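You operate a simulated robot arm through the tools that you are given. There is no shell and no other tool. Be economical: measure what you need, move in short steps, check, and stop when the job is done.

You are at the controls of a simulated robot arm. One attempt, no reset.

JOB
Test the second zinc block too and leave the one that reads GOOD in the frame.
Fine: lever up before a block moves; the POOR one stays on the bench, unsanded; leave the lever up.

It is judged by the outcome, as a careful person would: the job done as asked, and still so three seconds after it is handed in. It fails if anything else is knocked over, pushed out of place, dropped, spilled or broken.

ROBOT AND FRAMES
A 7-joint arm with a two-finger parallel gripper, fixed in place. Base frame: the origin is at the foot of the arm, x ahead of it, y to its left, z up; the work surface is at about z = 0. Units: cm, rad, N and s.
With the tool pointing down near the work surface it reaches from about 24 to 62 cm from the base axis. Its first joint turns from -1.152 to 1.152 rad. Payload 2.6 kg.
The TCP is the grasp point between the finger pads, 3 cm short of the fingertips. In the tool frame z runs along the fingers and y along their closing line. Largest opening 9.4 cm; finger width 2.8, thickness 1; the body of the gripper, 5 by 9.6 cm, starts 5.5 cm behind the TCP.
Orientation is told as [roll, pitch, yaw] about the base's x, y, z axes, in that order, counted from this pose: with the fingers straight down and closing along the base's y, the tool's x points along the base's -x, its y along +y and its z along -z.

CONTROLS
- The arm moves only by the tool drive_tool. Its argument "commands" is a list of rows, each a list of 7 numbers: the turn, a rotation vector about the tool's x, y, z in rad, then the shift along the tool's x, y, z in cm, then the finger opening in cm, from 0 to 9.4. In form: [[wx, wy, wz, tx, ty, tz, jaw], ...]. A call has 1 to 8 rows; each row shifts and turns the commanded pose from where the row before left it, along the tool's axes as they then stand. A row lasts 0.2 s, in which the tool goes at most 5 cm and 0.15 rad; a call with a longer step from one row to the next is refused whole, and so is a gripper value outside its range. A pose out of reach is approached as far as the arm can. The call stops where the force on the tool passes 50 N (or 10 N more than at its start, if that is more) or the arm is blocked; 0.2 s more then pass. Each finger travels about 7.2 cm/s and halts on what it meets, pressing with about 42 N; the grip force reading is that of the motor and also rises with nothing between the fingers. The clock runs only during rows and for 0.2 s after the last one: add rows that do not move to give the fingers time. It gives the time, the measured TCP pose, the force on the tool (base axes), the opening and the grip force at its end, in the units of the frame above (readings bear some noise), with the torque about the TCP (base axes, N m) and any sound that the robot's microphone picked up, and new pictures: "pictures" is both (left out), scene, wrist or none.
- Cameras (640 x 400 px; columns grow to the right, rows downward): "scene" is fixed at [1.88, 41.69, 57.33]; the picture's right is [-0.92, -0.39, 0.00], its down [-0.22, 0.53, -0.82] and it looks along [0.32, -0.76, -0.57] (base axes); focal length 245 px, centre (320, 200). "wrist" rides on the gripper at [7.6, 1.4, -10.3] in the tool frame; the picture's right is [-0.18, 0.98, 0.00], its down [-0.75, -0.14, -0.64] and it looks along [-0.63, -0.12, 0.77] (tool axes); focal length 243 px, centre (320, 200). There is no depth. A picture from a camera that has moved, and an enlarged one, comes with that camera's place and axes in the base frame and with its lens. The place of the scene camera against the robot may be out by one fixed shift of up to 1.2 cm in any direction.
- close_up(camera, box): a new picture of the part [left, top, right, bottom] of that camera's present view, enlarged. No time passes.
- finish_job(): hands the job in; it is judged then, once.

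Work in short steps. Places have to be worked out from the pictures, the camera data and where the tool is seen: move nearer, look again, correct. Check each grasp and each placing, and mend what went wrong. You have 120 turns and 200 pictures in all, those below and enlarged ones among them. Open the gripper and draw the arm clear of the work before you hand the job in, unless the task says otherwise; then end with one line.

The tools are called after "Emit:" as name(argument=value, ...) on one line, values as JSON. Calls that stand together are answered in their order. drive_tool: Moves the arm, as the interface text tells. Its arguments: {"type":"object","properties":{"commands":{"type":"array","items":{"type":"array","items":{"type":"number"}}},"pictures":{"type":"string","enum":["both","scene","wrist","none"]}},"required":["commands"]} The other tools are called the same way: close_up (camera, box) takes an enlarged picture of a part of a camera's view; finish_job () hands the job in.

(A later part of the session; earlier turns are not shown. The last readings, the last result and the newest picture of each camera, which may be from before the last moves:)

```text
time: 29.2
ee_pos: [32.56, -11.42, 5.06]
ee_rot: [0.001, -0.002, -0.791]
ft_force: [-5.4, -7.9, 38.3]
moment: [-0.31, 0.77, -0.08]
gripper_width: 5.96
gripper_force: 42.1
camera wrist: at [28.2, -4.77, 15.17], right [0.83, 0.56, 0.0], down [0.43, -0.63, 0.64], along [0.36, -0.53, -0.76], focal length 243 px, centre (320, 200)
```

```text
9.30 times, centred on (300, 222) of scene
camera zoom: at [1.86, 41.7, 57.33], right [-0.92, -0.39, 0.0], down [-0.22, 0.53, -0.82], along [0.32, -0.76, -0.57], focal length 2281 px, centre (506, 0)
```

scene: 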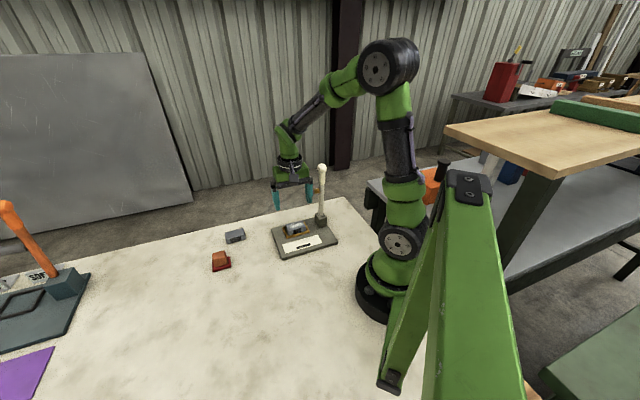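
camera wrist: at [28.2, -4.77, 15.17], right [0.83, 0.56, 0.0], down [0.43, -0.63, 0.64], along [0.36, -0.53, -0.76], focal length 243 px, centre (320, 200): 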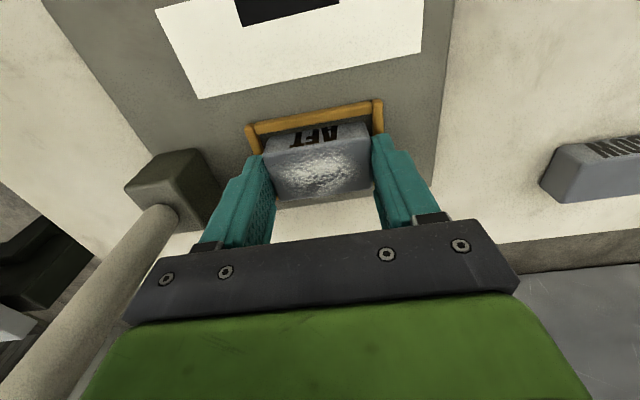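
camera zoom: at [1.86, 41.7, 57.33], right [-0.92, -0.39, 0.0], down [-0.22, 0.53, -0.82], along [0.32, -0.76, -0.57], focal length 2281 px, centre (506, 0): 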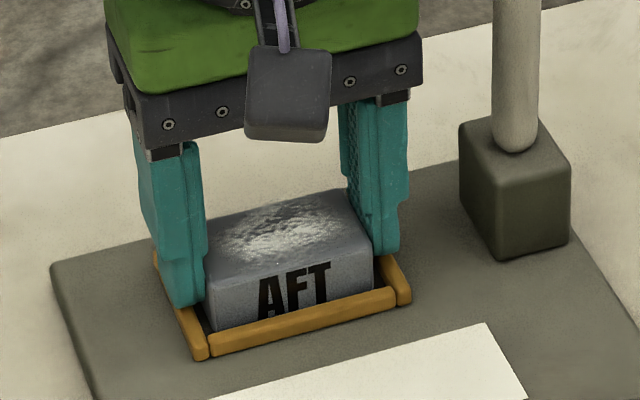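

The tips now touch the rails (38 N up), so this is as deep as this grip can go. It holds 5.96 cm, so I'll ease up slowly and see whether the block comes along.

Emit:
drive_tool(commands=[[0, 0, 0, 0, 0, -0.3, 3], [0, 0, 0, 0, 0, -0.3, 3], [0, 0, 0, 0, 0, -0.3, 3], [0, 0, 0, 0, 0, -0.4, 3], [0, 0, 0, 0, 0, 0, 3]], pictures="wrist")

Emit:
close_up(camera="scene", box=[270, 200, 330, 243])

```text
time: 30.4
ee_pos: [32.41, -11.16, 6.29]
ee_rot: [-0.001, 0.0, -0.789]
ft_force: [0.1, -0.3, -2.4]
moment: [0.03, 0.02, 0.03]
gripper_width: 5.94
gripper_force: 41.5
camera wrist: at [28.19, -4.59, 16.4], right [0.83, 0.56, 0.0], down [0.43, -0.63, 0.64], along [0.36, -0.53, -0.77], focal length 243 px, centre (320, 200)
```

wrist: 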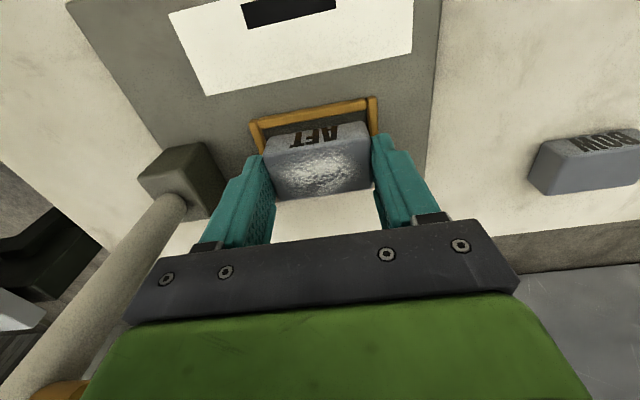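

```text
9.30 times, centred on (300, 222) of scene
camera zoom: at [1.88, 41.69, 57.33], right [-0.92, -0.39, 0.0], down [-0.22, 0.53, -0.82], along [0.32, -0.76, -0.57], focal length 2281 px, centre (506, 0)
```

zoom: 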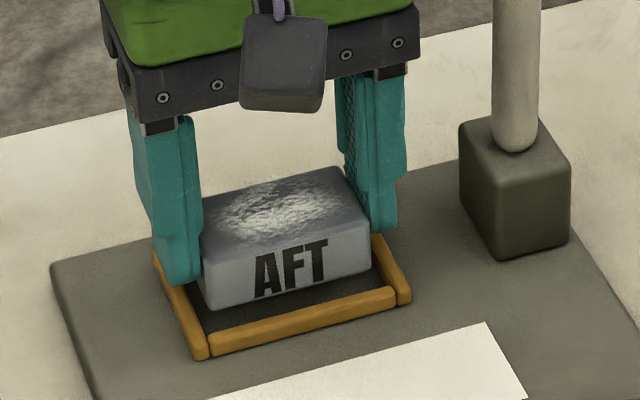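

The block is coming up with the gripper. I'll raise it gently another 7 cm.

Emit:
drive_tool(commands=[[0, 0, 0, 0, 0, -0.6, 3], [0, 0, 0, 0, 0, -0.9, 3], [0, 0, 0, 0, 0, -1, 3], [0, 0, 0, 0, 0, -1, 3], [0, 0, 0, 0, 0, -1, 3], [0, 0, 0, 0, 0, -0.8, 3], [0, 0, 0, 0, 0, -0.4, 3], [0, 0, 0, 0, 0, 0, 3]], pictures="wrist")

Emit:
close_up(camera="scene", box=[230, 170, 360, 264])

```text
time: 32.2
ee_pos: [32.5, -11.04, 11.89]
ee_rot: [-0.001, 0.0, -0.791]
ft_force: [0.4, 0.4, -3.2]
moment: [0.01, -0.03, 0.0]
gripper_width: 5.93
gripper_force: 42.4
camera wrist: at [28.11, -4.62, 22.08], right [0.83, 0.56, 0.0], down [0.43, -0.63, 0.64], along [0.36, -0.53, -0.77], focal length 243 px, centre (320, 200)
```

wrist: 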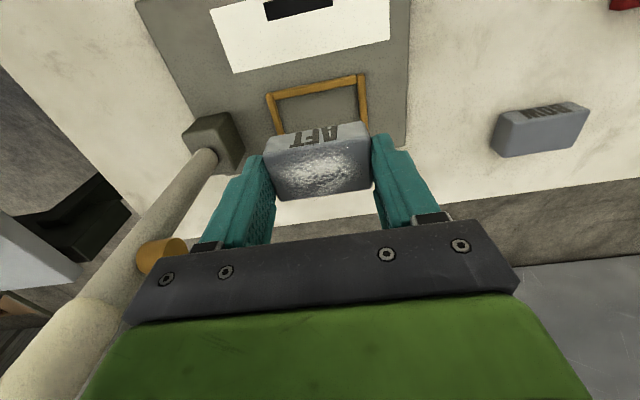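

```text
4.26 times, centred on (295, 217) of scene
camera zoom: at [1.88, 41.69, 57.33], right [-0.92, -0.39, 0.0], down [-0.22, 0.53, -0.82], along [0.32, -0.76, -0.57], focal length 1043 px, centre (426, 128)
```

zoom: 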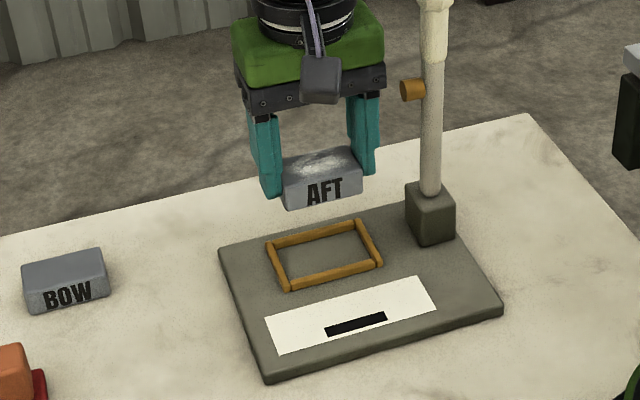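

AFT is held firmly. I'll carry it, away from the lever, to a free patch of bench near (33.5, 11.5).

Emit:
drive_tool(commands=[[0, 0, 0, 0.8, 1.2, 0, 3], [0, 0, 0, 1.8, 2.1, 0, 3], [0, 0, 0, 2.2, 2.4, 0, 3], [0, 0, 0, 2.4, 2.6, 0, 3], [0, 0, 0, 2.5, 2.6, 0, 3], [0, 0, 0, 2.4, 2.5, 0, 3], [0, 0, 0, 2, 2.1, 0, 3], [0, 0, 0, 1.1, 1.1, 0, 3]], pictures="both")

```text
time: 34.0
ee_pos: [33.44, 11.24, 12.06]
ee_rot: [0.0, 0.001, -0.79]
ft_force: [-0.5, 0.3, -3.3]
moment: [0.0, 0.01, -0.01]
gripper_width: 5.96
gripper_force: 42.5
camera wrist: at [29.25, 17.88, 22.26], right [0.83, 0.56, 0.0], down [0.43, -0.63, 0.64], along [0.36, -0.53, -0.77], focal length 243 px, centre (320, 200)
```

scene: 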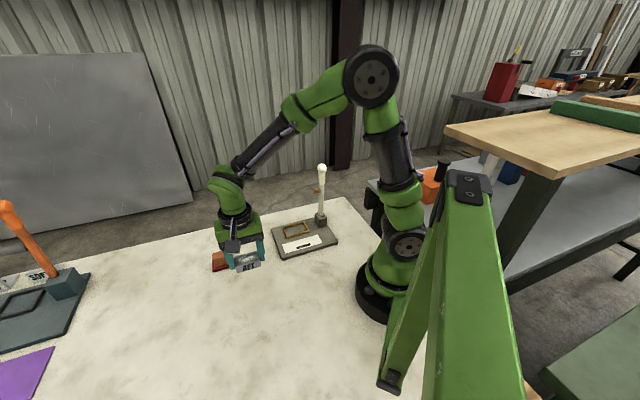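
wrist: 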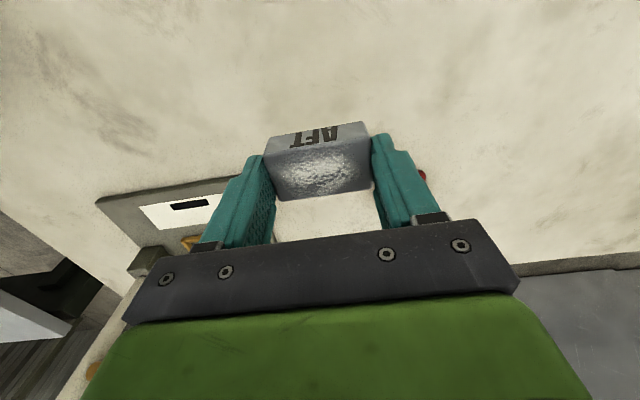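

Clear bench is below. I'll lower to about z 5 and then creep until contact.

Emit:
drive_tool(commands=[[0, 0, 0, 0, 0, 1.2, 3], [0, 0, 0, 0, 0, 2, 3], [0, 0, 0, 0, 0, 2, 3], [0, 0, 0, 0, 0, 1.2, 3], [0, 0, 0, 0, 0, 0.4, 3], [0, 0, 0, 0, 0, 0, 3]], pictures="none")

Emit:
close_up(camera="scene", box=[190, 220, 310, 304])

```text
time: 35.4
ee_pos: [33.6, 11.46, 5.21]
ee_rot: [0.0, -0.001, -0.789]
ft_force: [-0.3, 0.0, -2.2]
moment: [-0.01, 0.0, 0.01]
gripper_width: 5.95
gripper_force: 41.3
```

```text
4.76 times, centred on (250, 262) of scene
camera zoom: at [1.88, 41.69, 57.33], right [-0.92, -0.39, 0.0], down [-0.22, 0.53, -0.82], along [0.32, -0.76, -0.57], focal length 1168 px, centre (653, -95)
```

zoom: 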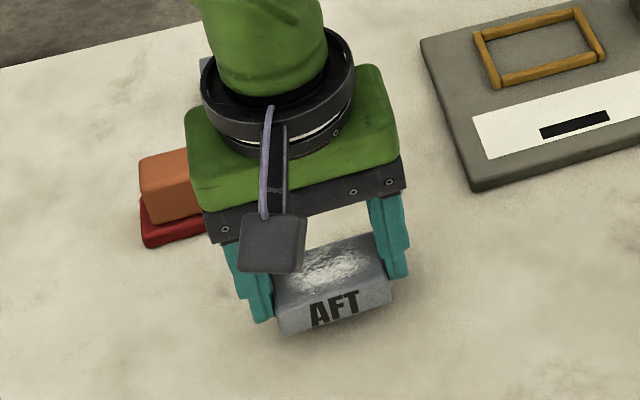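

About 1 cm to go, and the sanding block is well clear. I'll creep down.

Emit:
drive_tool(commands=[[0, 0, 0, 0, 0, 0.3, 3], [0, 0, 0, 0, 0, 0.3, 3], [0, 0, 0, 0, 0, 0.25, 3], [0, 0, 0, 0, 0, 0.2, 3], [0, 0, 0, 0, 0, 0, 3]], pictures="none")

Emit:
close_up(camera="scene", box=[190, 220, 310, 304])

```text
time: 36.6
ee_pos: [33.51, 11.31, 4.01]
ee_rot: [0.0, 0.001, -0.789]
ft_force: [-0.2, 0.8, -4.0]
moment: [-0.02, -0.02, 0.03]
gripper_width: 5.95
gripper_force: 42.2
```

```text
4.76 times, centred on (250, 262) of scene
camera zoom: at [1.88, 41.69, 57.33], right [-0.92, -0.39, 0.0], down [-0.22, 0.53, -0.82], along [0.32, -0.76, -0.57], focal length 1168 px, centre (653, -95)
```

zoom: 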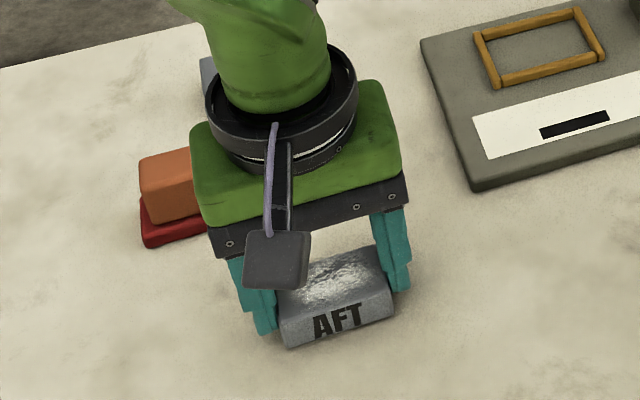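

Still hanging free (-4 N is just its weight). I'll continue in finer steps.

Emit:
drive_tool(commands=[[0, 0, 0, 0, 0, 0.15, 3], [0, 0, 0, 0, 0, 0.15, 3], [0, 0, 0, 0, 0, 0, 3]], pictures="none")

Emit:
drive_tool(commands=[[0, 0, 0, 0, 0, 0.12, 3], [0, 0, 0, 0, 0, 0.12, 3], [0, 0, 0, 0, 0, 0, 3]], pictures="none")

```text
time: 37.4
ee_pos: [33.55, 11.43, 3.76]
ee_rot: [-0.001, 0.0, -0.788]
ft_force: [-1.4, 0.0, 0.6]
moment: [0.03, -0.05, 0.0]
gripper_width: 5.94
gripper_force: 42.0
```

```text
time: 38.2
ee_pos: [33.66, 11.46, 3.66]
ee_rot: [0.0, 0.001, -0.79]
ft_force: [-6.6, -3.8, 26.9]
moment: [-0.13, 0.24, -0.19]
gripper_width: 5.96
gripper_force: 42.3
```

It's on the bench (27 N up at z 3.66). I'll relax, open and rise.

Emit:
drive_tool(commands=[[0, 0, 0, 0, 0, -0.15, 3], [0, 0, 0, 0, 0, 0, 6.5], [0, 0, 0, 0, 0, 0, 8], [0, 0, 0, 0, 0, 0, 8], [0, 0, 0, 0, 0, -3, 8], [0, 0, 0, 0, 0, -4, 8], [0, 0, 0, 0, 0, -4, 8], [0, 0, 0, 0, 0, 0, 8]], pictures="both")

Emit:
close_up(camera="scene", box=[190, 200, 350, 304])

```text
time: 40.0
ee_pos: [33.56, 11.18, 14.54]
ee_rot: [0.001, 0.002, -0.789]
ft_force: [0.4, 0.5, 0.0]
moment: [0.0, 0.0, -0.04]
gripper_width: 8.0
gripper_force: 0.0
camera wrist: at [29.32, 17.8, 24.8], right [0.83, 0.56, 0.0], down [0.43, -0.63, 0.64], along [0.36, -0.53, -0.77], focal length 243 px, centre (320, 200)
```

scene: 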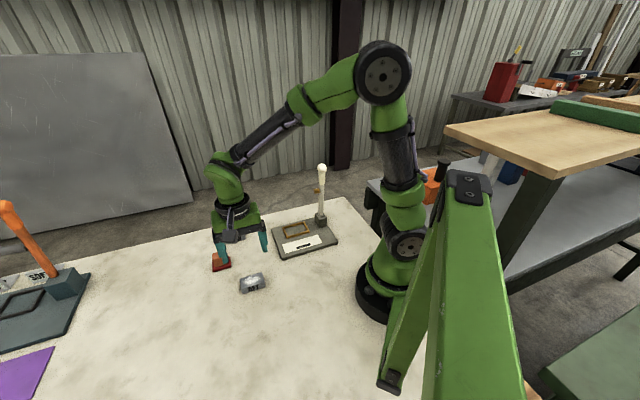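
wrist: 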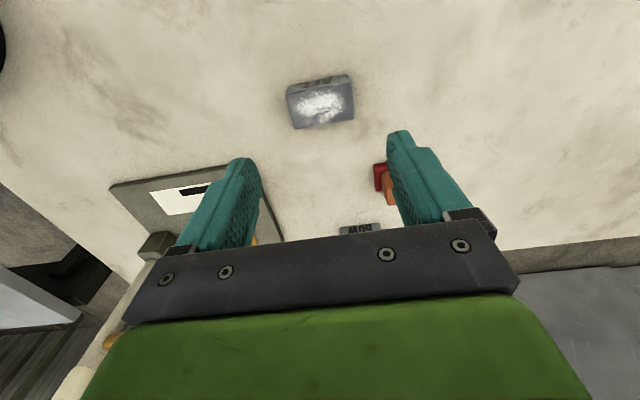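

```text
3.85 times, centred on (270, 252) of scene
camera zoom: at [1.88, 41.69, 57.33], right [-0.92, -0.39, 0.0], down [-0.22, 0.53, -0.82], along [0.32, -0.76, -0.57], focal length 943 px, centre (512, 0)
```

zoom: 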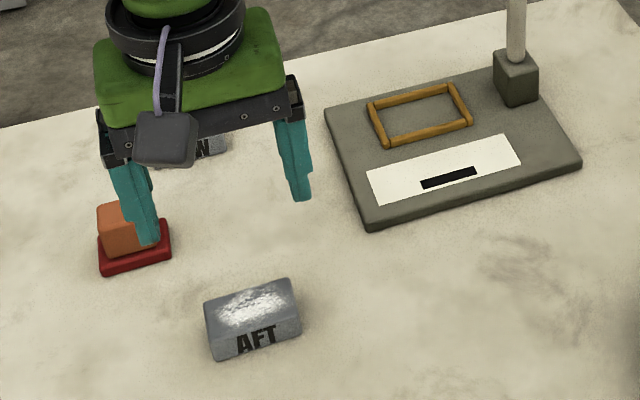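

AFT rests on the bench. Next I'll move over to BOW near (49, -1.5) at this height.

Emit:
drive_tool(commands=[[0, 0, 0, -2, 0.3, 0, 9], [0, 0, 0, -3.5, 0.3, 0, 9], [0, 0, 0, -4, 0.4, 0, 9], [0, 0, 0, -4, 0.4, 0, 9], [0, 0, 0, -3.5, 0.4, 0, 9], [0, 0, 0, -2.5, 0.3, 0, 9], [0, 0, 0, 0, 0, 0, 9]], pictures="none")

Emit:
close_up(camera="wrist", box=[200, 0, 440, 150])

```text
time: 41.6
ee_pos: [48.68, -1.04, 14.73]
ee_rot: [-0.001, 0.002, -0.791]
ft_force: [-0.8, -0.4, 0.5]
moment: [-0.02, -0.03, 0.05]
gripper_width: 9.01
gripper_force: 0.1
```

```text
2.67 times, centred on (320, 75) of wrist
camera zoom: at [44.39, 5.41, 24.87], right [0.83, 0.56, 0.0], down [0.43, -0.63, 0.64], along [0.36, -0.53, -0.77], focal length 647 px, centre (320, 533)
```

zoom: 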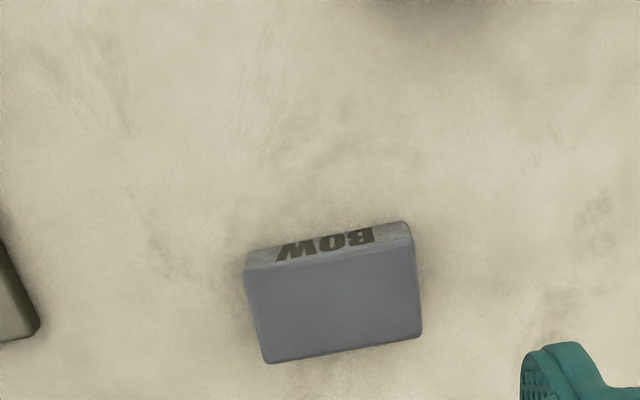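

BOW has a clean top and is centred near (49.35, -1.05). I'll correct by about half a centimetre each way and descend to z 3.9, so the tips stay just above rail height later, then close.

Emit:
drive_tool(commands=[[0, 0, 0, -0.47, 0.47, 3, 9], [0, 0, 0, 0, 0, 3.5, 9], [0, 0, 0, 0, 0, 2.5, 9], [0, 0, 0, 0, 0, 0, 9]], pictures="wrist")

Emit:
close_up(camera="scene", box=[190, 190, 290, 254])

```text
time: 42.6
ee_pos: [49.55, -0.86, 5.57]
ee_rot: [-0.001, -0.001, -0.791]
ft_force: [-0.5, 0.3, -0.1]
moment: [-0.02, -0.05, 0.02]
gripper_width: 8.98
gripper_force: 0.0
camera wrist: at [45.34, 5.52, 15.83], right [0.83, 0.56, 0.0], down [0.43, -0.63, 0.64], along [0.36, -0.53, -0.77], focal length 243 px, centre (320, 200)
```

wrist: 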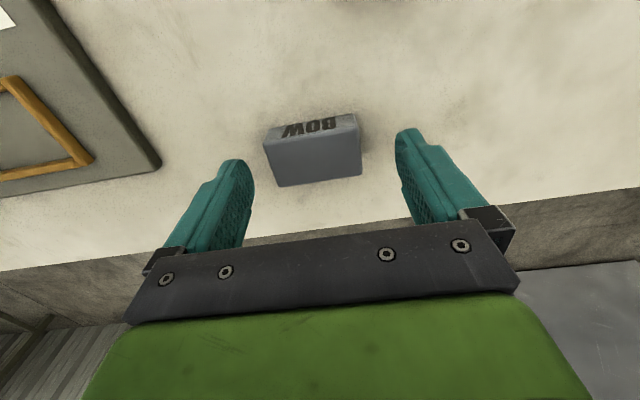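

```text
6.25 times, centred on (240, 222) of scene
camera zoom: at [1.88, 41.69, 57.33], right [-0.92, -0.39, 0.0], down [-0.22, 0.53, -0.82], along [0.32, -0.76, -0.57], focal length 1532 px, centre (820, 62)
```

zoom: 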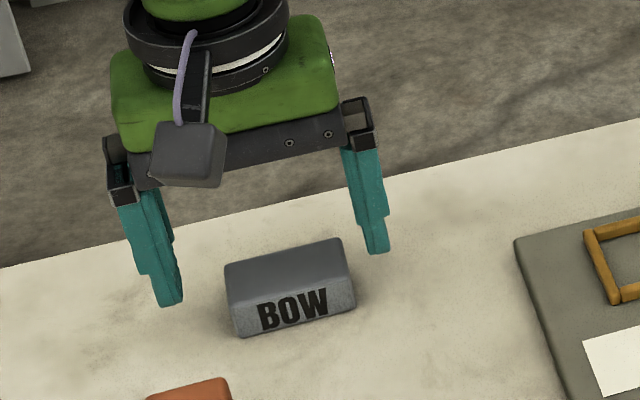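

Well straddled. I'll finish the descent and close on it.

Emit:
drive_tool(commands=[[0, 0, 0, 0.2, -0.1, 0.9, 9], [0, 0, 0, 0, 0, 0.7, 8], [0, 0, 0, 0, 0, 0, 7], [0, 0, 0, 0, 0, 0, 6], [0, 0, 0, 0, 0, 0, 5], [0, 0, 0, 0, 0, 0, 4], [0, 0, 0, 0, 0, 0, 3], [0, 0, 0, 0, 0, 0, 3]], pictures="wrist")

Emit:
close_up(camera="scene", box=[190, 190, 290, 254])

```text
time: 44.4
ee_pos: [49.38, -1.06, 4.04]
ee_rot: [0.001, 0.0, -0.79]
ft_force: [0.4, -0.5, 0.0]
moment: [0.03, 0.01, 0.0]
gripper_width: 5.97
gripper_force: 41.7
camera wrist: at [45.04, 5.48, 14.31], right [0.83, 0.56, 0.0], down [0.43, -0.63, 0.64], along [0.36, -0.53, -0.77], focal length 243 px, centre (320, 200)
```

wrist: 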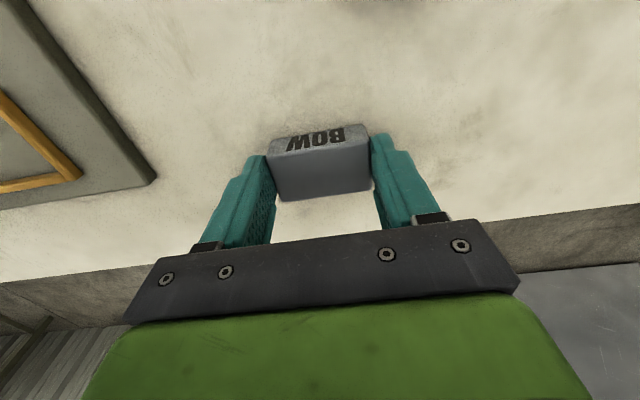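

```text
6.25 times, centred on (240, 222) of scene
camera zoom: at [1.88, 41.69, 57.33], right [-0.92, -0.39, 0.0], down [-0.22, 0.53, -0.82], along [0.32, -0.76, -0.57], focal length 1532 px, centre (820, 62)
```

zoom: 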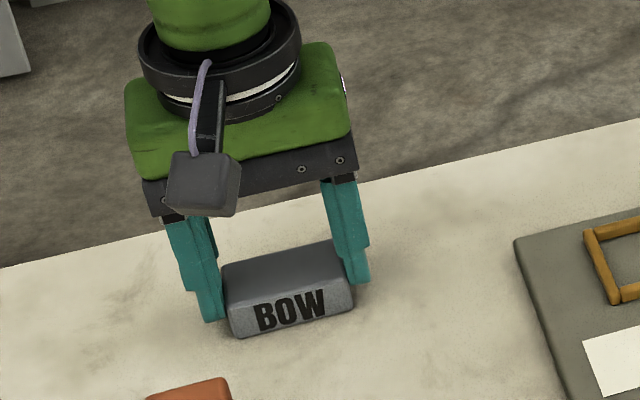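

Gripped at 5.97 cm. I'll lift gently.

Emit:
drive_tool(commands=[[0, 0, 0, 0, 0, -0.3, 3], [0, 0, 0, 0, 0, -0.6, 3], [0, 0, 0, 0, 0, -0.9, 3], [0, 0, 0, 0, 0, -1.2, 3], [0, 0, 0, 0, 0, -1.4, 3], [0, 0, 0, 0, 0, -1.4, 3], [0, 0, 0, 0, 0, -1.2, 3], [0, 0, 0, 0, 0, -0.7, 3]], pictures="wrist")

```text
time: 46.2
ee_pos: [49.3, -1.07, 11.91]
ee_rot: [-0.001, -0.001, -0.789]
ft_force: [0.6, -0.1, -3.0]
moment: [0.04, 0.03, 0.02]
gripper_width: 5.96
gripper_force: 42.4
camera wrist: at [44.98, 5.48, 22.03], right [0.83, 0.56, 0.0], down [0.43, -0.63, 0.64], along [0.36, -0.53, -0.77], focal length 243 px, centre (320, 200)
```

wrist: 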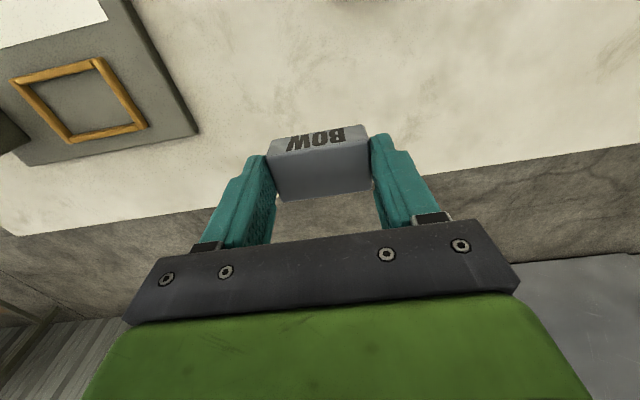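

BOW is held in the same way AFT was. I'll carry it to the frame, coming in along the lever line but stopping where AFT was lifted, at (32.4, -11.15).

Emit:
drive_tool(commands=[[0, 0, 0, 0.7, -1.5, 0, 3], [0, 0, 0, 0.8, -2.6, 0, 3], [0, 0, 0, 0.8, -3, 0, 3], [0, 0, 0, 0.8, -3.2, 0, 3], [0, 0, 0, 0.8, -3.2, 0, 3], [0, 0, 0, 0.6, -2.7, 0, 3], [0, 0, 0, 0.32, -1.8, 0, 3], [0, 0, 0, 0, 0, 0, 3]], pictures="both")

Emit:
close_up(camera="scene", box=[230, 170, 360, 264])

```text
time: 48.0
ee_pos: [33.16, -10.18, 11.82]
ee_rot: [0.0, 0.0, -0.79]
ft_force: [-0.3, 0.0, -3.4]
moment: [0.02, 0.01, -0.01]
gripper_width: 5.96
gripper_force: 42.3
camera wrist: at [28.8, -3.72, 21.95], right [0.83, 0.56, 0.0], down [0.43, -0.63, 0.64], along [0.36, -0.53, -0.77], focal length 243 px, centre (320, 200)
```

scene: 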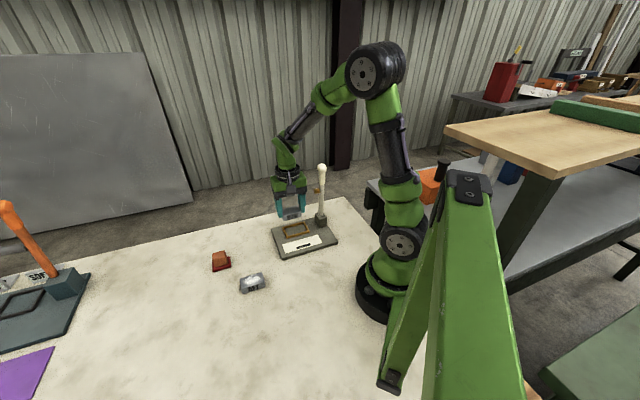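
wrist: 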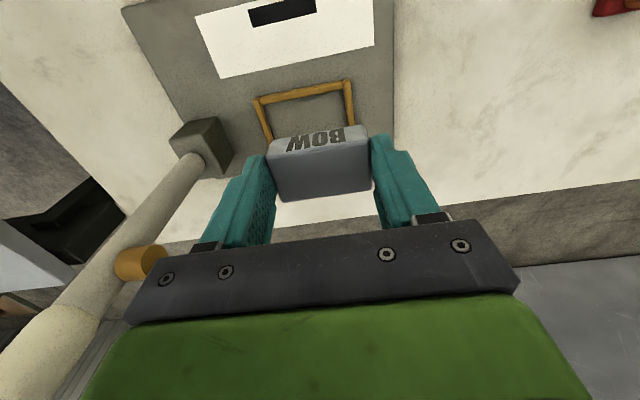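

```text
4.26 times, centred on (295, 217) of scene
camera zoom: at [1.88, 41.69, 57.33], right [-0.92, -0.39, 0.0], down [-0.22, 0.53, -0.82], along [0.32, -0.76, -0.57], focal length 1043 px, centre (426, 128)
```

zoom: 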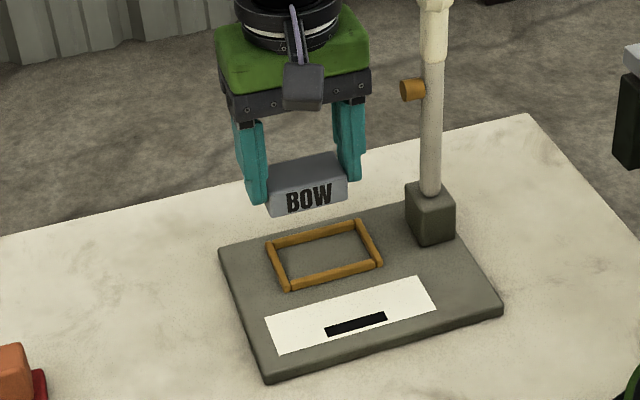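

About 1.2 cm short along the lever line. I'll correct and compare the frame's place in the picture with the earlier AFT lift view.

Emit:
drive_tool(commands=[[0, 0, 0, -0.13, -1.15, 0, 3], [0, 0, 0, 0, 0, 0, 3], [0, 0, 0, 0, 0, 0, 3]], pictures="wrist")

Emit:
close_up(camera="scene", box=[230, 170, 360, 264])

```text
time: 48.8
ee_pos: [32.45, -11.19, 11.88]
ee_rot: [-0.002, -0.002, -0.791]
ft_force: [0.5, -0.1, -3.7]
moment: [0.0, 0.01, -0.04]
gripper_width: 5.96
gripper_force: 42.5
camera wrist: at [28.1, -4.64, 22.0], right [0.83, 0.56, 0.0], down [0.43, -0.63, 0.64], along [0.36, -0.53, -0.77], focal length 243 px, centre (320, 200)
```

wrist: 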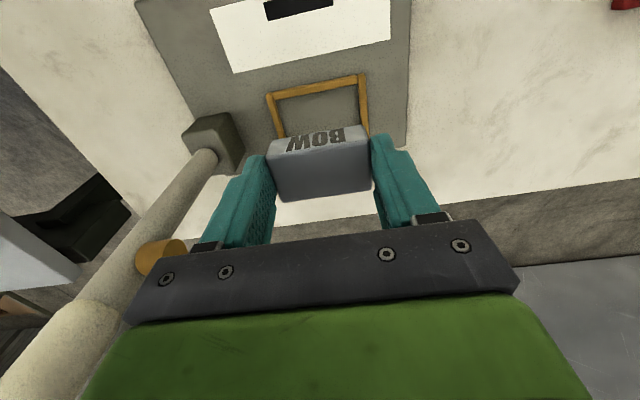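

```text
4.26 times, centred on (295, 217) of scene
camera zoom: at [1.88, 41.69, 57.33], right [-0.92, -0.39, 0.0], down [-0.22, 0.53, -0.82], along [0.32, -0.76, -0.57], focal length 1043 px, centre (426, 128)
```

zoom: 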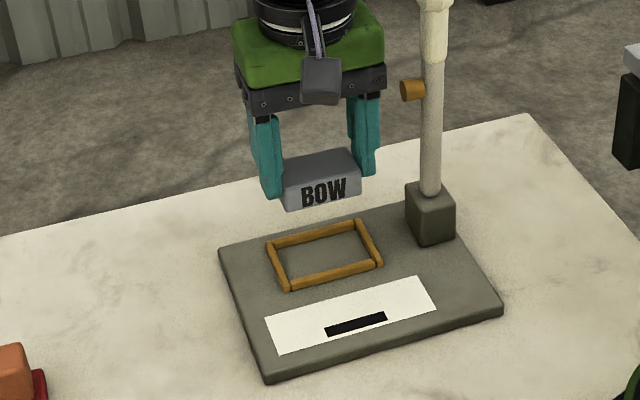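

The view matches the AFT lift almost exactly. I'll lower to z 6.3, just above the rails, and check the fit.

Emit:
drive_tool(commands=[[0, 0, 0, 0.08, 0, 1.2, 3], [0, 0, 0, 0, 0, 1.6, 3], [0, 0, 0, 0, 0, 1.6, 3], [0, 0, 0, 0, 0, 0.7, 3], [0, 0, 0, 0, 0, 0.3, 3], [0, 0, 0, 0, 0, 0, 3]], pictures="wrist")

Emit:
close_up(camera="scene", box=[270, 200, 330, 243])

```text
time: 50.2
ee_pos: [32.34, -11.13, 6.3]
ee_rot: [-0.001, -0.001, -0.79]
ft_force: [0.0, 0.2, -3.0]
moment: [0.01, 0.0, 0.0]
gripper_width: 5.92
gripper_force: 42.0
camera wrist: at [27.98, -4.6, 16.54], right [0.83, 0.56, 0.0], down [0.43, -0.63, 0.64], along [0.36, -0.53, -0.77], focal length 243 px, centre (320, 200)
```

wrist: 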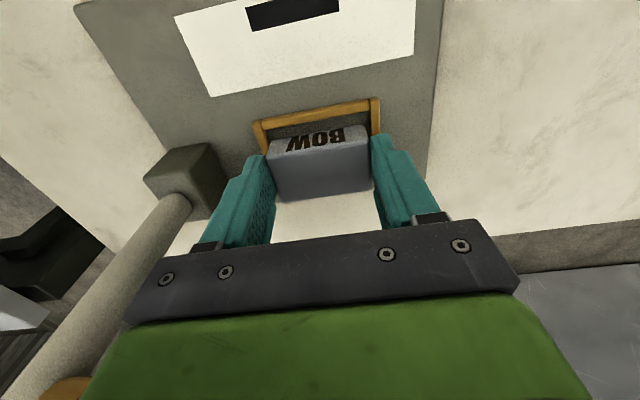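

```text
9.30 times, centred on (300, 222) of scene
camera zoom: at [1.88, 41.69, 57.33], right [-0.92, -0.39, 0.0], down [-0.22, 0.53, -0.82], along [0.32, -0.76, -0.57], focal length 2281 px, centre (506, 0)
```

zoom: 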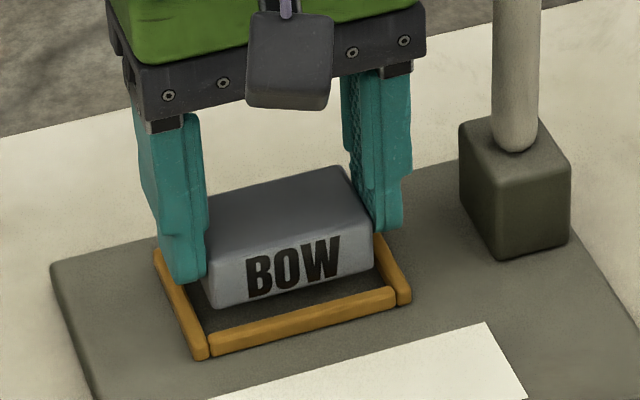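

It sits just where AFT was at this height. I'll lower it in small steps until it seats.

Emit:
drive_tool(commands=[[0, 0, 0, 0, 0, 0.25, 3], [0, 0, 0, 0, 0, 0.25, 3], [0, 0, 0, 0, 0, 0.2, 3], [0, 0, 0, 0, 0, 0.15, 3], [0, 0, 0, 0, 0, 0, 3]], pictures="none")

Emit:
close_up(camera="scene", box=[270, 200, 330, 243])

```text
time: 51.4
ee_pos: [32.41, -10.99, 5.64]
ee_rot: [0.0, 0.0, -0.791]
ft_force: [0.4, -0.6, -4.1]
moment: [0.04, -0.01, 0.0]
gripper_width: 5.96
gripper_force: 42.1
```

```text
9.30 times, centred on (300, 222) of scene
camera zoom: at [1.88, 41.69, 57.33], right [-0.92, -0.39, 0.0], down [-0.22, 0.53, -0.82], along [0.32, -0.76, -0.57], focal length 2281 px, centre (506, 0)
```

zoom: 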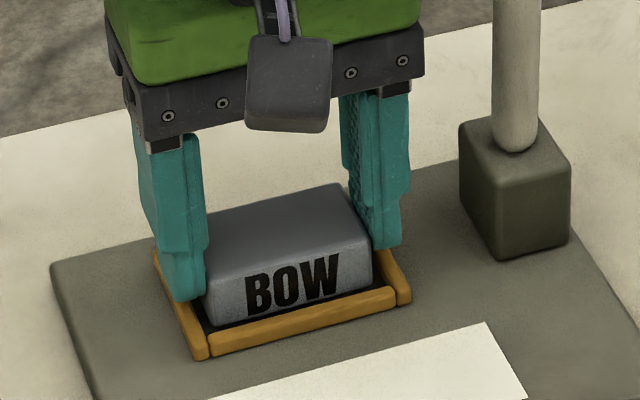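

It's going in cleanly between the rails. A little more.

Emit:
drive_tool(commands=[[0, 0, 0, 0, 0, 0.15, 3], [0, 0, 0, 0, 0, 0.12, 3], [0, 0, 0, 0, 0, 0, 3]], pictures="none")

Emit:
drive_tool(commands=[[0, 0, 0, 0, 0, 0.12, 3], [0, 0, 0, 0, 0, 0, 3]], pictures="none")

Emit:
close_up(camera="scene", box=[270, 200, 330, 243])

```text
time: 52.2
ee_pos: [32.26, -11.03, 5.37]
ee_rot: [-0.001, 0.0, -0.79]
ft_force: [-0.4, 0.8, -1.3]
moment: [0.0, 0.04, -0.05]
gripper_width: 5.93
gripper_force: 42.1
```

```text
time: 52.8
ee_pos: [32.31, -11.11, 5.28]
ee_rot: [0.003, -0.001, -0.792]
ft_force: [-9.9, 1.0, 26.5]
moment: [0.05, 0.3, -0.11]
gripper_width: 5.95
gripper_force: 42.0
```

```text
9.30 times, centred on (300, 222) of scene
camera zoom: at [1.87, 41.7, 57.33], right [-0.92, -0.39, 0.0], down [-0.22, 0.53, -0.82], along [0.32, -0.76, -0.57], focal length 2281 px, centre (506, 0)
```

zoom: 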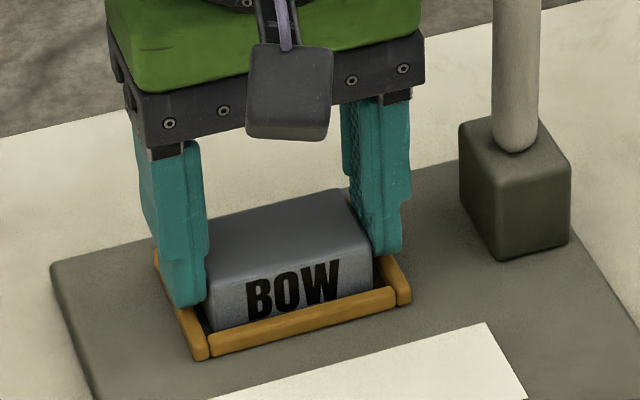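

BOW is seated on the plate inside the frame at the height I expected. I'll relax, open a little, rise and check.

Emit:
drive_tool(commands=[[0, 0, 0, 0, 0, -0.12, 3], [0, 0, 0, 0, 0, 0, 6.5], [0, 0, 0, 0, 0, 0, 7.5], [0, 0, 0, 0, 0, -2, 7.5], [0, 0, 0, 0, 0, -4, 7.5], [0, 0, 0, 0, 0, -4, 7.5], [0, 0, 0, 0, 0, 0, 7.5]], pictures="wrist")

Emit:
close_up(camera="scene", box=[230, 170, 360, 264])

```text
time: 54.4
ee_pos: [32.18, -11.01, 15.21]
ee_rot: [0.0, 0.0, -0.789]
ft_force: [0.1, -0.1, -0.2]
moment: [-0.01, 0.02, -0.04]
gripper_width: 7.49
gripper_force: 0.0
camera wrist: at [27.93, -4.58, 25.49], right [0.83, 0.56, 0.0], down [0.43, -0.63, 0.64], along [0.36, -0.53, -0.77], focal length 243 px, centre (320, 200)
```

wrist: 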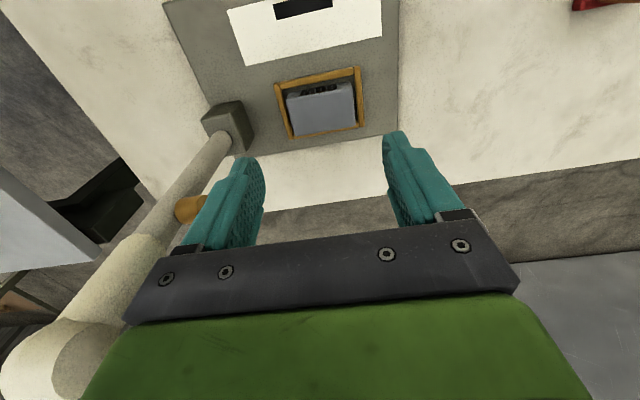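

```text
4.26 times, centred on (295, 217) of scene
camera zoom: at [1.88, 41.69, 57.33], right [-0.92, -0.39, 0.0], down [-0.22, 0.53, -0.82], along [0.32, -0.76, -0.57], focal length 1043 px, centre (426, 128)
```

zoom: 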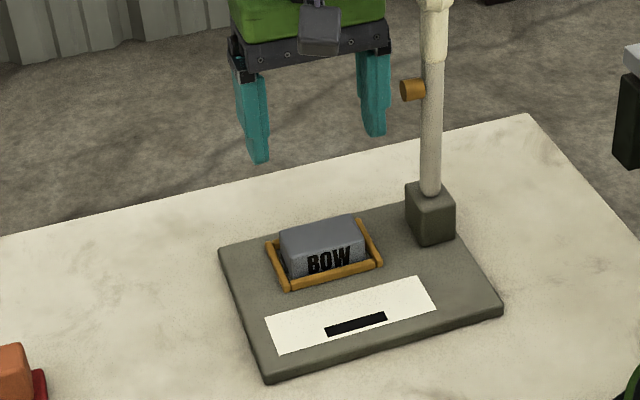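

BOW sits squarely in the frame. To lower the lever, I'll rise, turn back to yaw +45° and come over the knob from above.

Emit:
drive_tool(commands=[[0, 0, 0, 0, 0, -4, 7], [0, 0, 0, 0, 0, -5, 6], [0, 0, 0, 0, 0, -5, 6], [0, 0, -0.14, 0, 0, 0, 6], [0, 0, -0.14, 0, 0, 0, 6], [0, 0, -0.14, 0, 0, 0, 6], [0, 0, -0.14, 0, 0, 0, 6], [0, 0, -0.14, 0, 0, 0, 6]], pictures="none")

Emit:
drive_tool(commands=[[0, 0, -0.145, 0, 0, 0, 6], [0, 0, -0.145, 0, 0, 0, 6], [0, 0, -0.145, 0, 0, 0, 6], [0, 0, -0.145, 0, 0, 0, 6], [0, 0, -0.145, 0, 0, 0, 6], [0, 0, -0.145, 0, 0, 0, 6], [0, 0, 0, 4, -0.3, 0, 6], [0, 0, 0, 4, -0.3, 0, 6]], pictures="wrist")

Emit:
close_up(camera="scene", box=[230, 110, 360, 204])

```text
time: 56.2
ee_pos: [32.18, -11.13, 29.25]
ee_rot: [0.001, 0.001, -0.087]
ft_force: [0.9, -0.1, -0.3]
moment: [0.02, 0.01, 0.01]
gripper_width: 5.99
gripper_force: 0.0
```

```text
time: 58.0
ee_pos: [27.1, -17.09, 29.3]
ee_rot: [-0.001, -0.001, 0.781]
ft_force: [-0.6, 0.0, -0.1]
moment: [0.01, 0.02, -0.01]
gripper_width: 5.99
gripper_force: 0.1
camera wrist: at [20.74, -21.38, 39.47], right [-0.56, 0.83, 0.0], down [0.63, 0.43, 0.64], along [0.53, 0.36, -0.77], focal length 243 px, centre (320, 200)
```

wrist: 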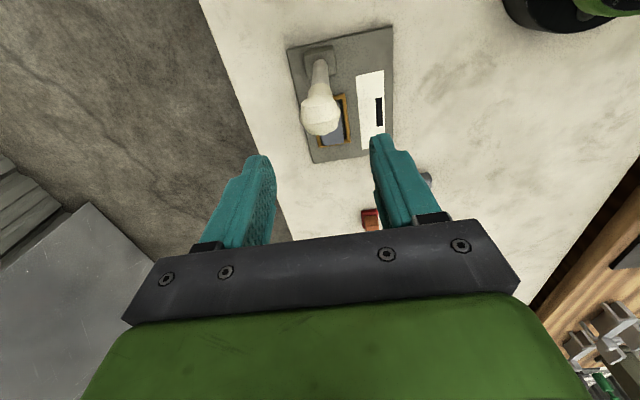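

```text
4.26 times, centred on (295, 157) of scene
camera zoom: at [1.88, 41.69, 57.33], right [-0.92, -0.39, 0.0], down [-0.22, 0.53, -0.82], along [0.32, -0.76, -0.57], focal length 1043 px, centre (426, 383)
```

zoom: 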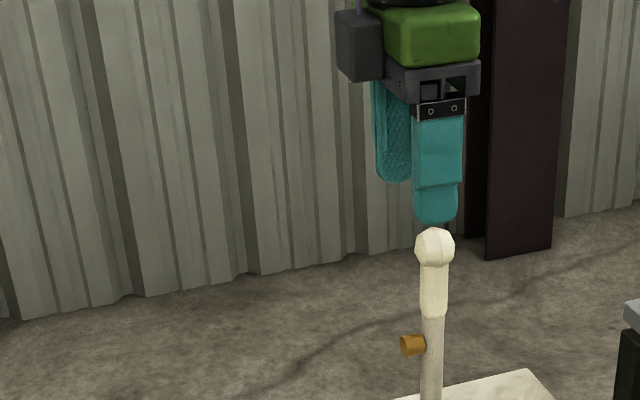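

The knob is near (25.7, -18.0). I'll shift 1.6 cm back and 0.35 cm sideways, lower over it to z 20 and close on the grip.

Emit:
drive_tool(commands=[[0, 0, 0, 1.6, 0.35, 0, 6], [0, 0, 0, 0, 0, 3, 6], [0, 0, 0, 0, 0, 0, 6]], pictures="wrist")

Emit:
close_up(camera="scene", box=[230, 110, 360, 204])

```text
time: 58.8
ee_pos: [25.57, -17.91, 26.28]
ee_rot: [0.0, -0.002, 0.78]
ft_force: [0.8, -0.2, -0.4]
moment: [-0.01, 0.01, -0.02]
gripper_width: 6.0
gripper_force: 0.1
camera wrist: at [19.28, -22.14, 36.46], right [-0.56, 0.83, 0.0], down [0.63, 0.43, 0.64], along [0.53, 0.36, -0.77], focal length 243 px, centre (320, 200)
```

wrist: 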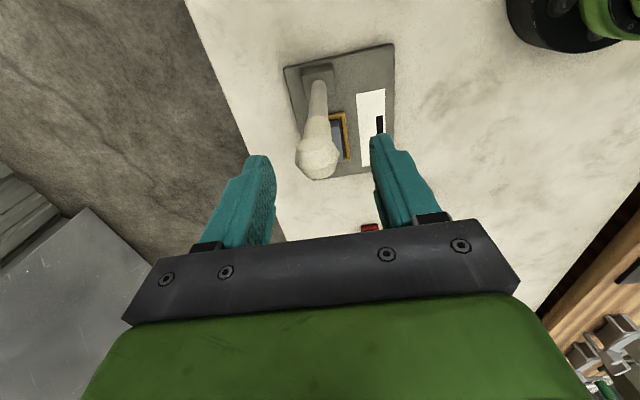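

```text
4.26 times, centred on (295, 157) of scene
camera zoom: at [1.88, 41.69, 57.33], right [-0.92, -0.39, 0.0], down [-0.22, 0.53, -0.82], along [0.32, -0.76, -0.57], focal length 1043 px, centre (426, 383)
```

zoom: 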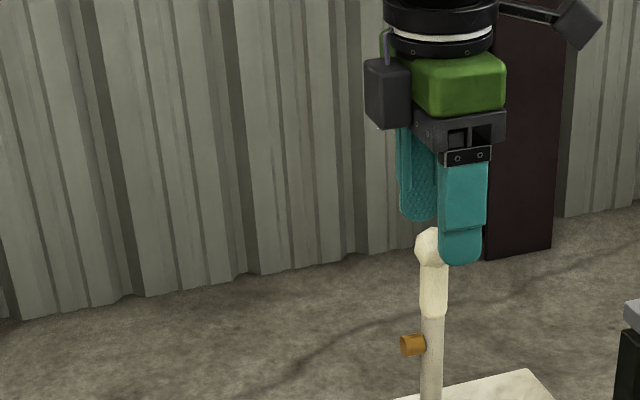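

Two views put the knob centre at (25.9, -17.9, 22.5). I'll nudge forward 0.5 cm, lower to z 20 and close.

Emit:
drive_tool(commands=[[0, 0, 0, -0.5, -0.2, 2, 6], [0, 0, 0, 0, 0, 2, 6], [0, 0, 0, 0, 0, 2.2, 6], [0, 0, 0, 0, 0, 0, 4], [0, 0, 0, 0, 0, 0, 2], [0, 0, 0, 0, 0, 0, 0.5], [0, 0, 0, 0, 0, 0, 0.5]], pictures="wrist")

Emit:
close_up(camera="scene", box=[230, 130, 360, 244])

```text
time: 60.4
ee_pos: [26.4, -17.59, 19.99]
ee_rot: [0.001, 0.002, 0.78]
ft_force: [1.4, -0.2, -4.7]
moment: [-0.02, -0.08, -0.01]
gripper_width: 2.17
gripper_force: 45.4
camera wrist: at [19.9, -21.87, 30.25], right [-0.56, 0.83, 0.0], down [0.64, 0.43, 0.64], along [0.53, 0.36, -0.77], focal length 243 px, centre (320, 200)
```

wrist: 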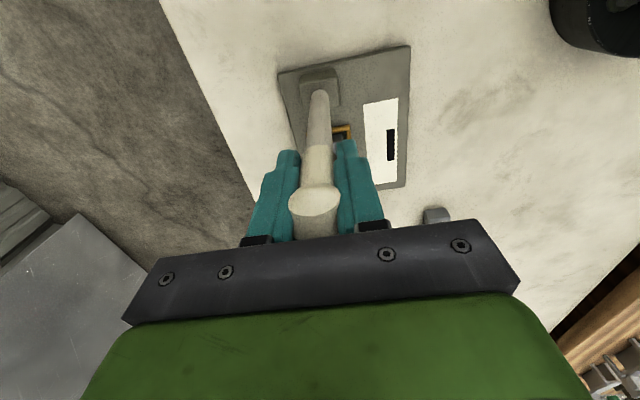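

```text
3.51 times, centred on (295, 187) of scene
camera zoom: at [1.88, 41.69, 57.33], right [-0.92, -0.39, 0.0], down [-0.22, 0.53, -0.82], along [0.32, -0.76, -0.57], focal length 860 px, centre (408, 246)
```

zoom: 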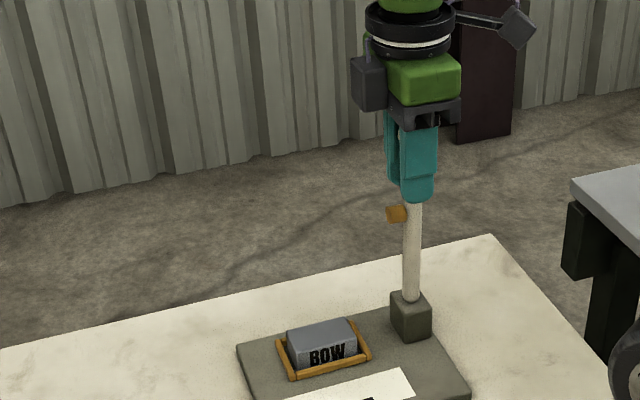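

Good grip on the lever. I'll swing it down along its arc, 15 cm radius, to about 40° from upright first.

Emit:
drive_tool(commands=[[0, 0, 0, -1.16, 0, 0.06, 0.5], [0, 0, 0, -1.18, 0, 0.17, 0.5], [0, 0, 0, -1.28, 0, 0.28, 0.5], [0, 0, 0, -1.25, 0, 0.39, 0.5], [0, 0, 0, -1.21, 0, 0.5, 0.5], [0, 0, 0, -1.16, 0, 0.6, 0.5], [0, 0, 0, -1.1, 0, 0.7, 0.5], [0, 0, 0, -1.04, 0, 0.81, 0.5]], pictures="none")

Emit:
close_up(camera="scene", box=[230, 130, 360, 244])

```text
time: 62.2
ee_pos: [32.68, -11.13, 16.55]
ee_rot: [0.003, -0.002, 0.779]
ft_force: [-15.1, 18.1, 16.9]
moment: [-1.54, 0.46, -0.27]
gripper_width: 2.22
gripper_force: 45.2
```

```text
3.51 times, centred on (295, 187) of scene
camera zoom: at [1.87, 41.7, 57.32], right [-0.92, -0.39, 0.0], down [-0.22, 0.53, -0.82], along [0.32, -0.76, -0.57], focal length 860 px, centre (408, 246)
```

zoom: 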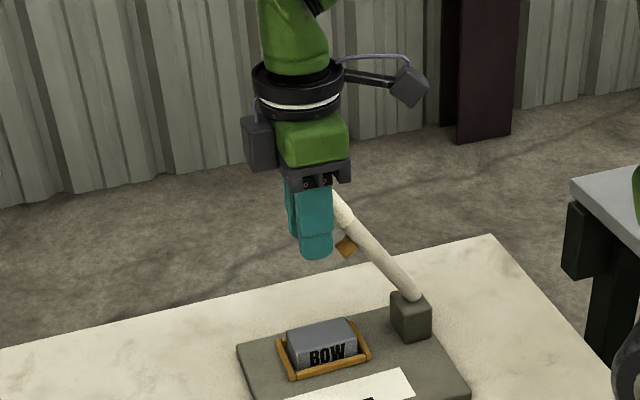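

The lever follows. Sideways load of about 23 N suggests a nudge to +y, so I'll add that and continue to about 70°.

Emit:
drive_tool(commands=[[0, 0, 0, -0.96, 0.12, 0.9, 0.5], [0, 0, 0, -0.88, 0.03, 0.96, 0.5], [0, 0, 0, -0.8, 0, 1.04, 0.5], [0, 0, 0, -0.71, 0, 1.1, 0.5], [0, 0, 0, -0.6, 0, 1.16, 0.5], [0, 0, 0, -0.5, 0, 1.2, 0.5], [0, 0, 0, 0, 0, 0, 0.5]], pictures="none")

Emit:
close_up(camera="scene", box=[230, 150, 360, 264])

```text
time: 63.8
ee_pos: [35.99, -7.9, 10.35]
ee_rot: [-0.002, -0.002, 0.782]
ft_force: [10.7, 8.4, 13.7]
moment: [-0.92, 1.01, 0.2]
gripper_width: 2.2
gripper_force: 43.9
```

```text
3.51 times, centred on (295, 207) of scene
camera zoom: at [1.87, 41.7, 57.33], right [-0.92, -0.39, 0.0], down [-0.22, 0.53, -0.82], along [0.32, -0.76, -0.57], focal length 860 px, centre (408, 175)
```

zoom: 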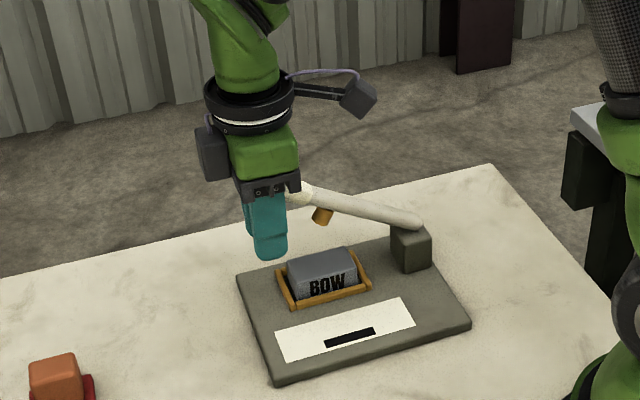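

The lever is at about 20–25° and sits high in the fingers. I'll go down 2.5 cm in steps and look again.

Emit:
drive_tool(commands=[[0, 0, 0, -0.35, 0, 0.9, 0.5], [0, 0, 0, -0.25, 0, 0.9, 0.5], [0, 0, 0, -0.15, 0, 0.7, 0.5], [0, 0, 0, 0, 0, 0, 0.5]], pictures="wrist")

Emit:
close_up(camera="scene", box=[230, 170, 350, 264])

```text
time: 64.8
ee_pos: [36.44, -7.47, 7.82]
ee_rot: [-0.002, -0.002, 0.777]
ft_force: [13.6, 2.9, 10.0]
moment: [-0.85, 1.1, 0.27]
gripper_width: 2.25
gripper_force: 45.4
camera wrist: at [30.06, -11.66, 17.95], right [-0.56, 0.83, 0.0], down [0.63, 0.43, 0.64], along [0.53, 0.36, -0.77], focal length 243 px, centre (320, 200)
```

wrist: 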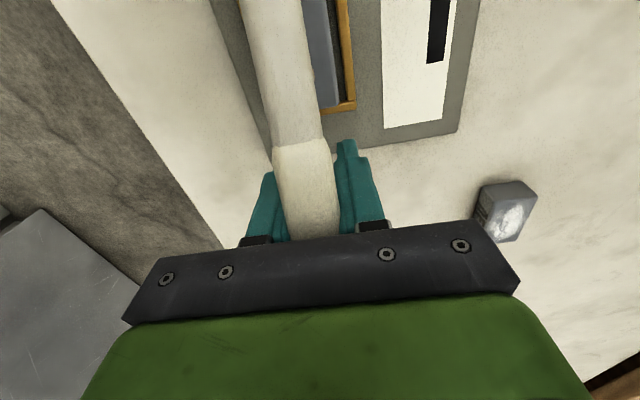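

```text
4.26 times, centred on (290, 217) of scene
camera zoom: at [1.87, 41.69, 57.33], right [-0.92, -0.39, 0.0], down [-0.22, 0.53, -0.82], along [0.32, -0.76, -0.57], focal length 1043 px, centre (448, 128)
```

zoom: 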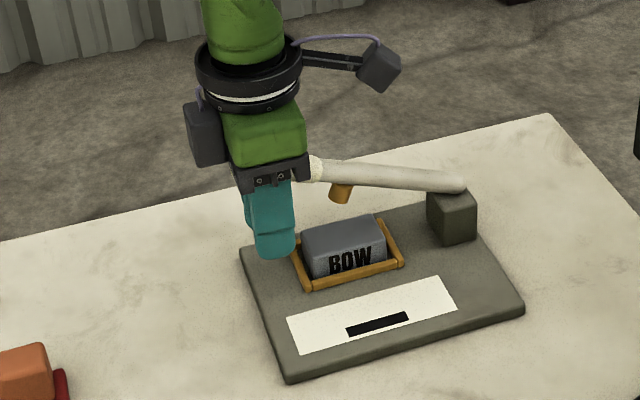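

The lever has ridden up near the palm, about 15° short of down. I'll let go, rise above it, close the fingers and press it down from above instead.

Emit:
drive_tool(commands=[[0, 0, 0, 0, 0, -0.2, 2.6], [0, 0, 0, 0, 0, 0, 5], [0, 0, 0, 0, 0, 0, 5], [0, 0, 0, 0, 0, -3, 5], [0, 0, 0, 0, 0, -4, 5], [0, 0, 0, 0, 0, -4, 5], [0, 0, 0, 0, 0, 0, 2], [0, 0, 0, 0, 0, 0, 0.5]], pictures="wrist")

Emit:
close_up(camera="scene", box=[230, 150, 360, 264])

```text
time: 66.6
ee_pos: [36.36, -7.34, 19.01]
ee_rot: [-0.001, -0.001, 0.779]
ft_force: [0.1, 0.2, -0.2]
moment: [-0.01, 0.01, 0.02]
gripper_width: 0.5
gripper_force: 0.1
camera wrist: at [30.03, -11.67, 29.13], right [-0.56, 0.83, 0.0], down [0.63, 0.43, 0.64], along [0.53, 0.36, -0.77], focal length 243 px, centre (320, 200)
```

wrist: 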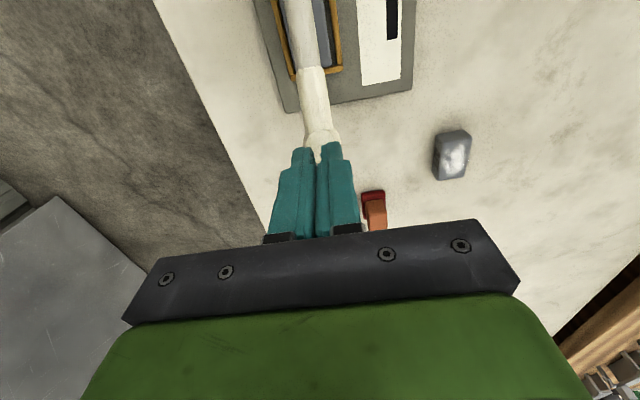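

```text
3.51 times, centred on (295, 207) of scene
camera zoom: at [1.88, 41.69, 57.33], right [-0.92, -0.39, 0.0], down [-0.22, 0.53, -0.82], along [0.32, -0.76, -0.57], focal length 860 px, centre (408, 175)
```

zoom: 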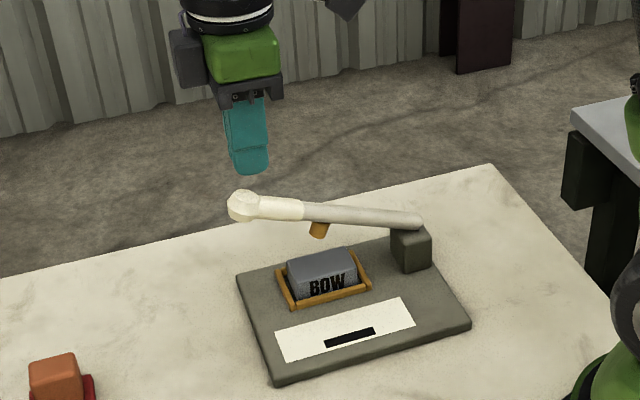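

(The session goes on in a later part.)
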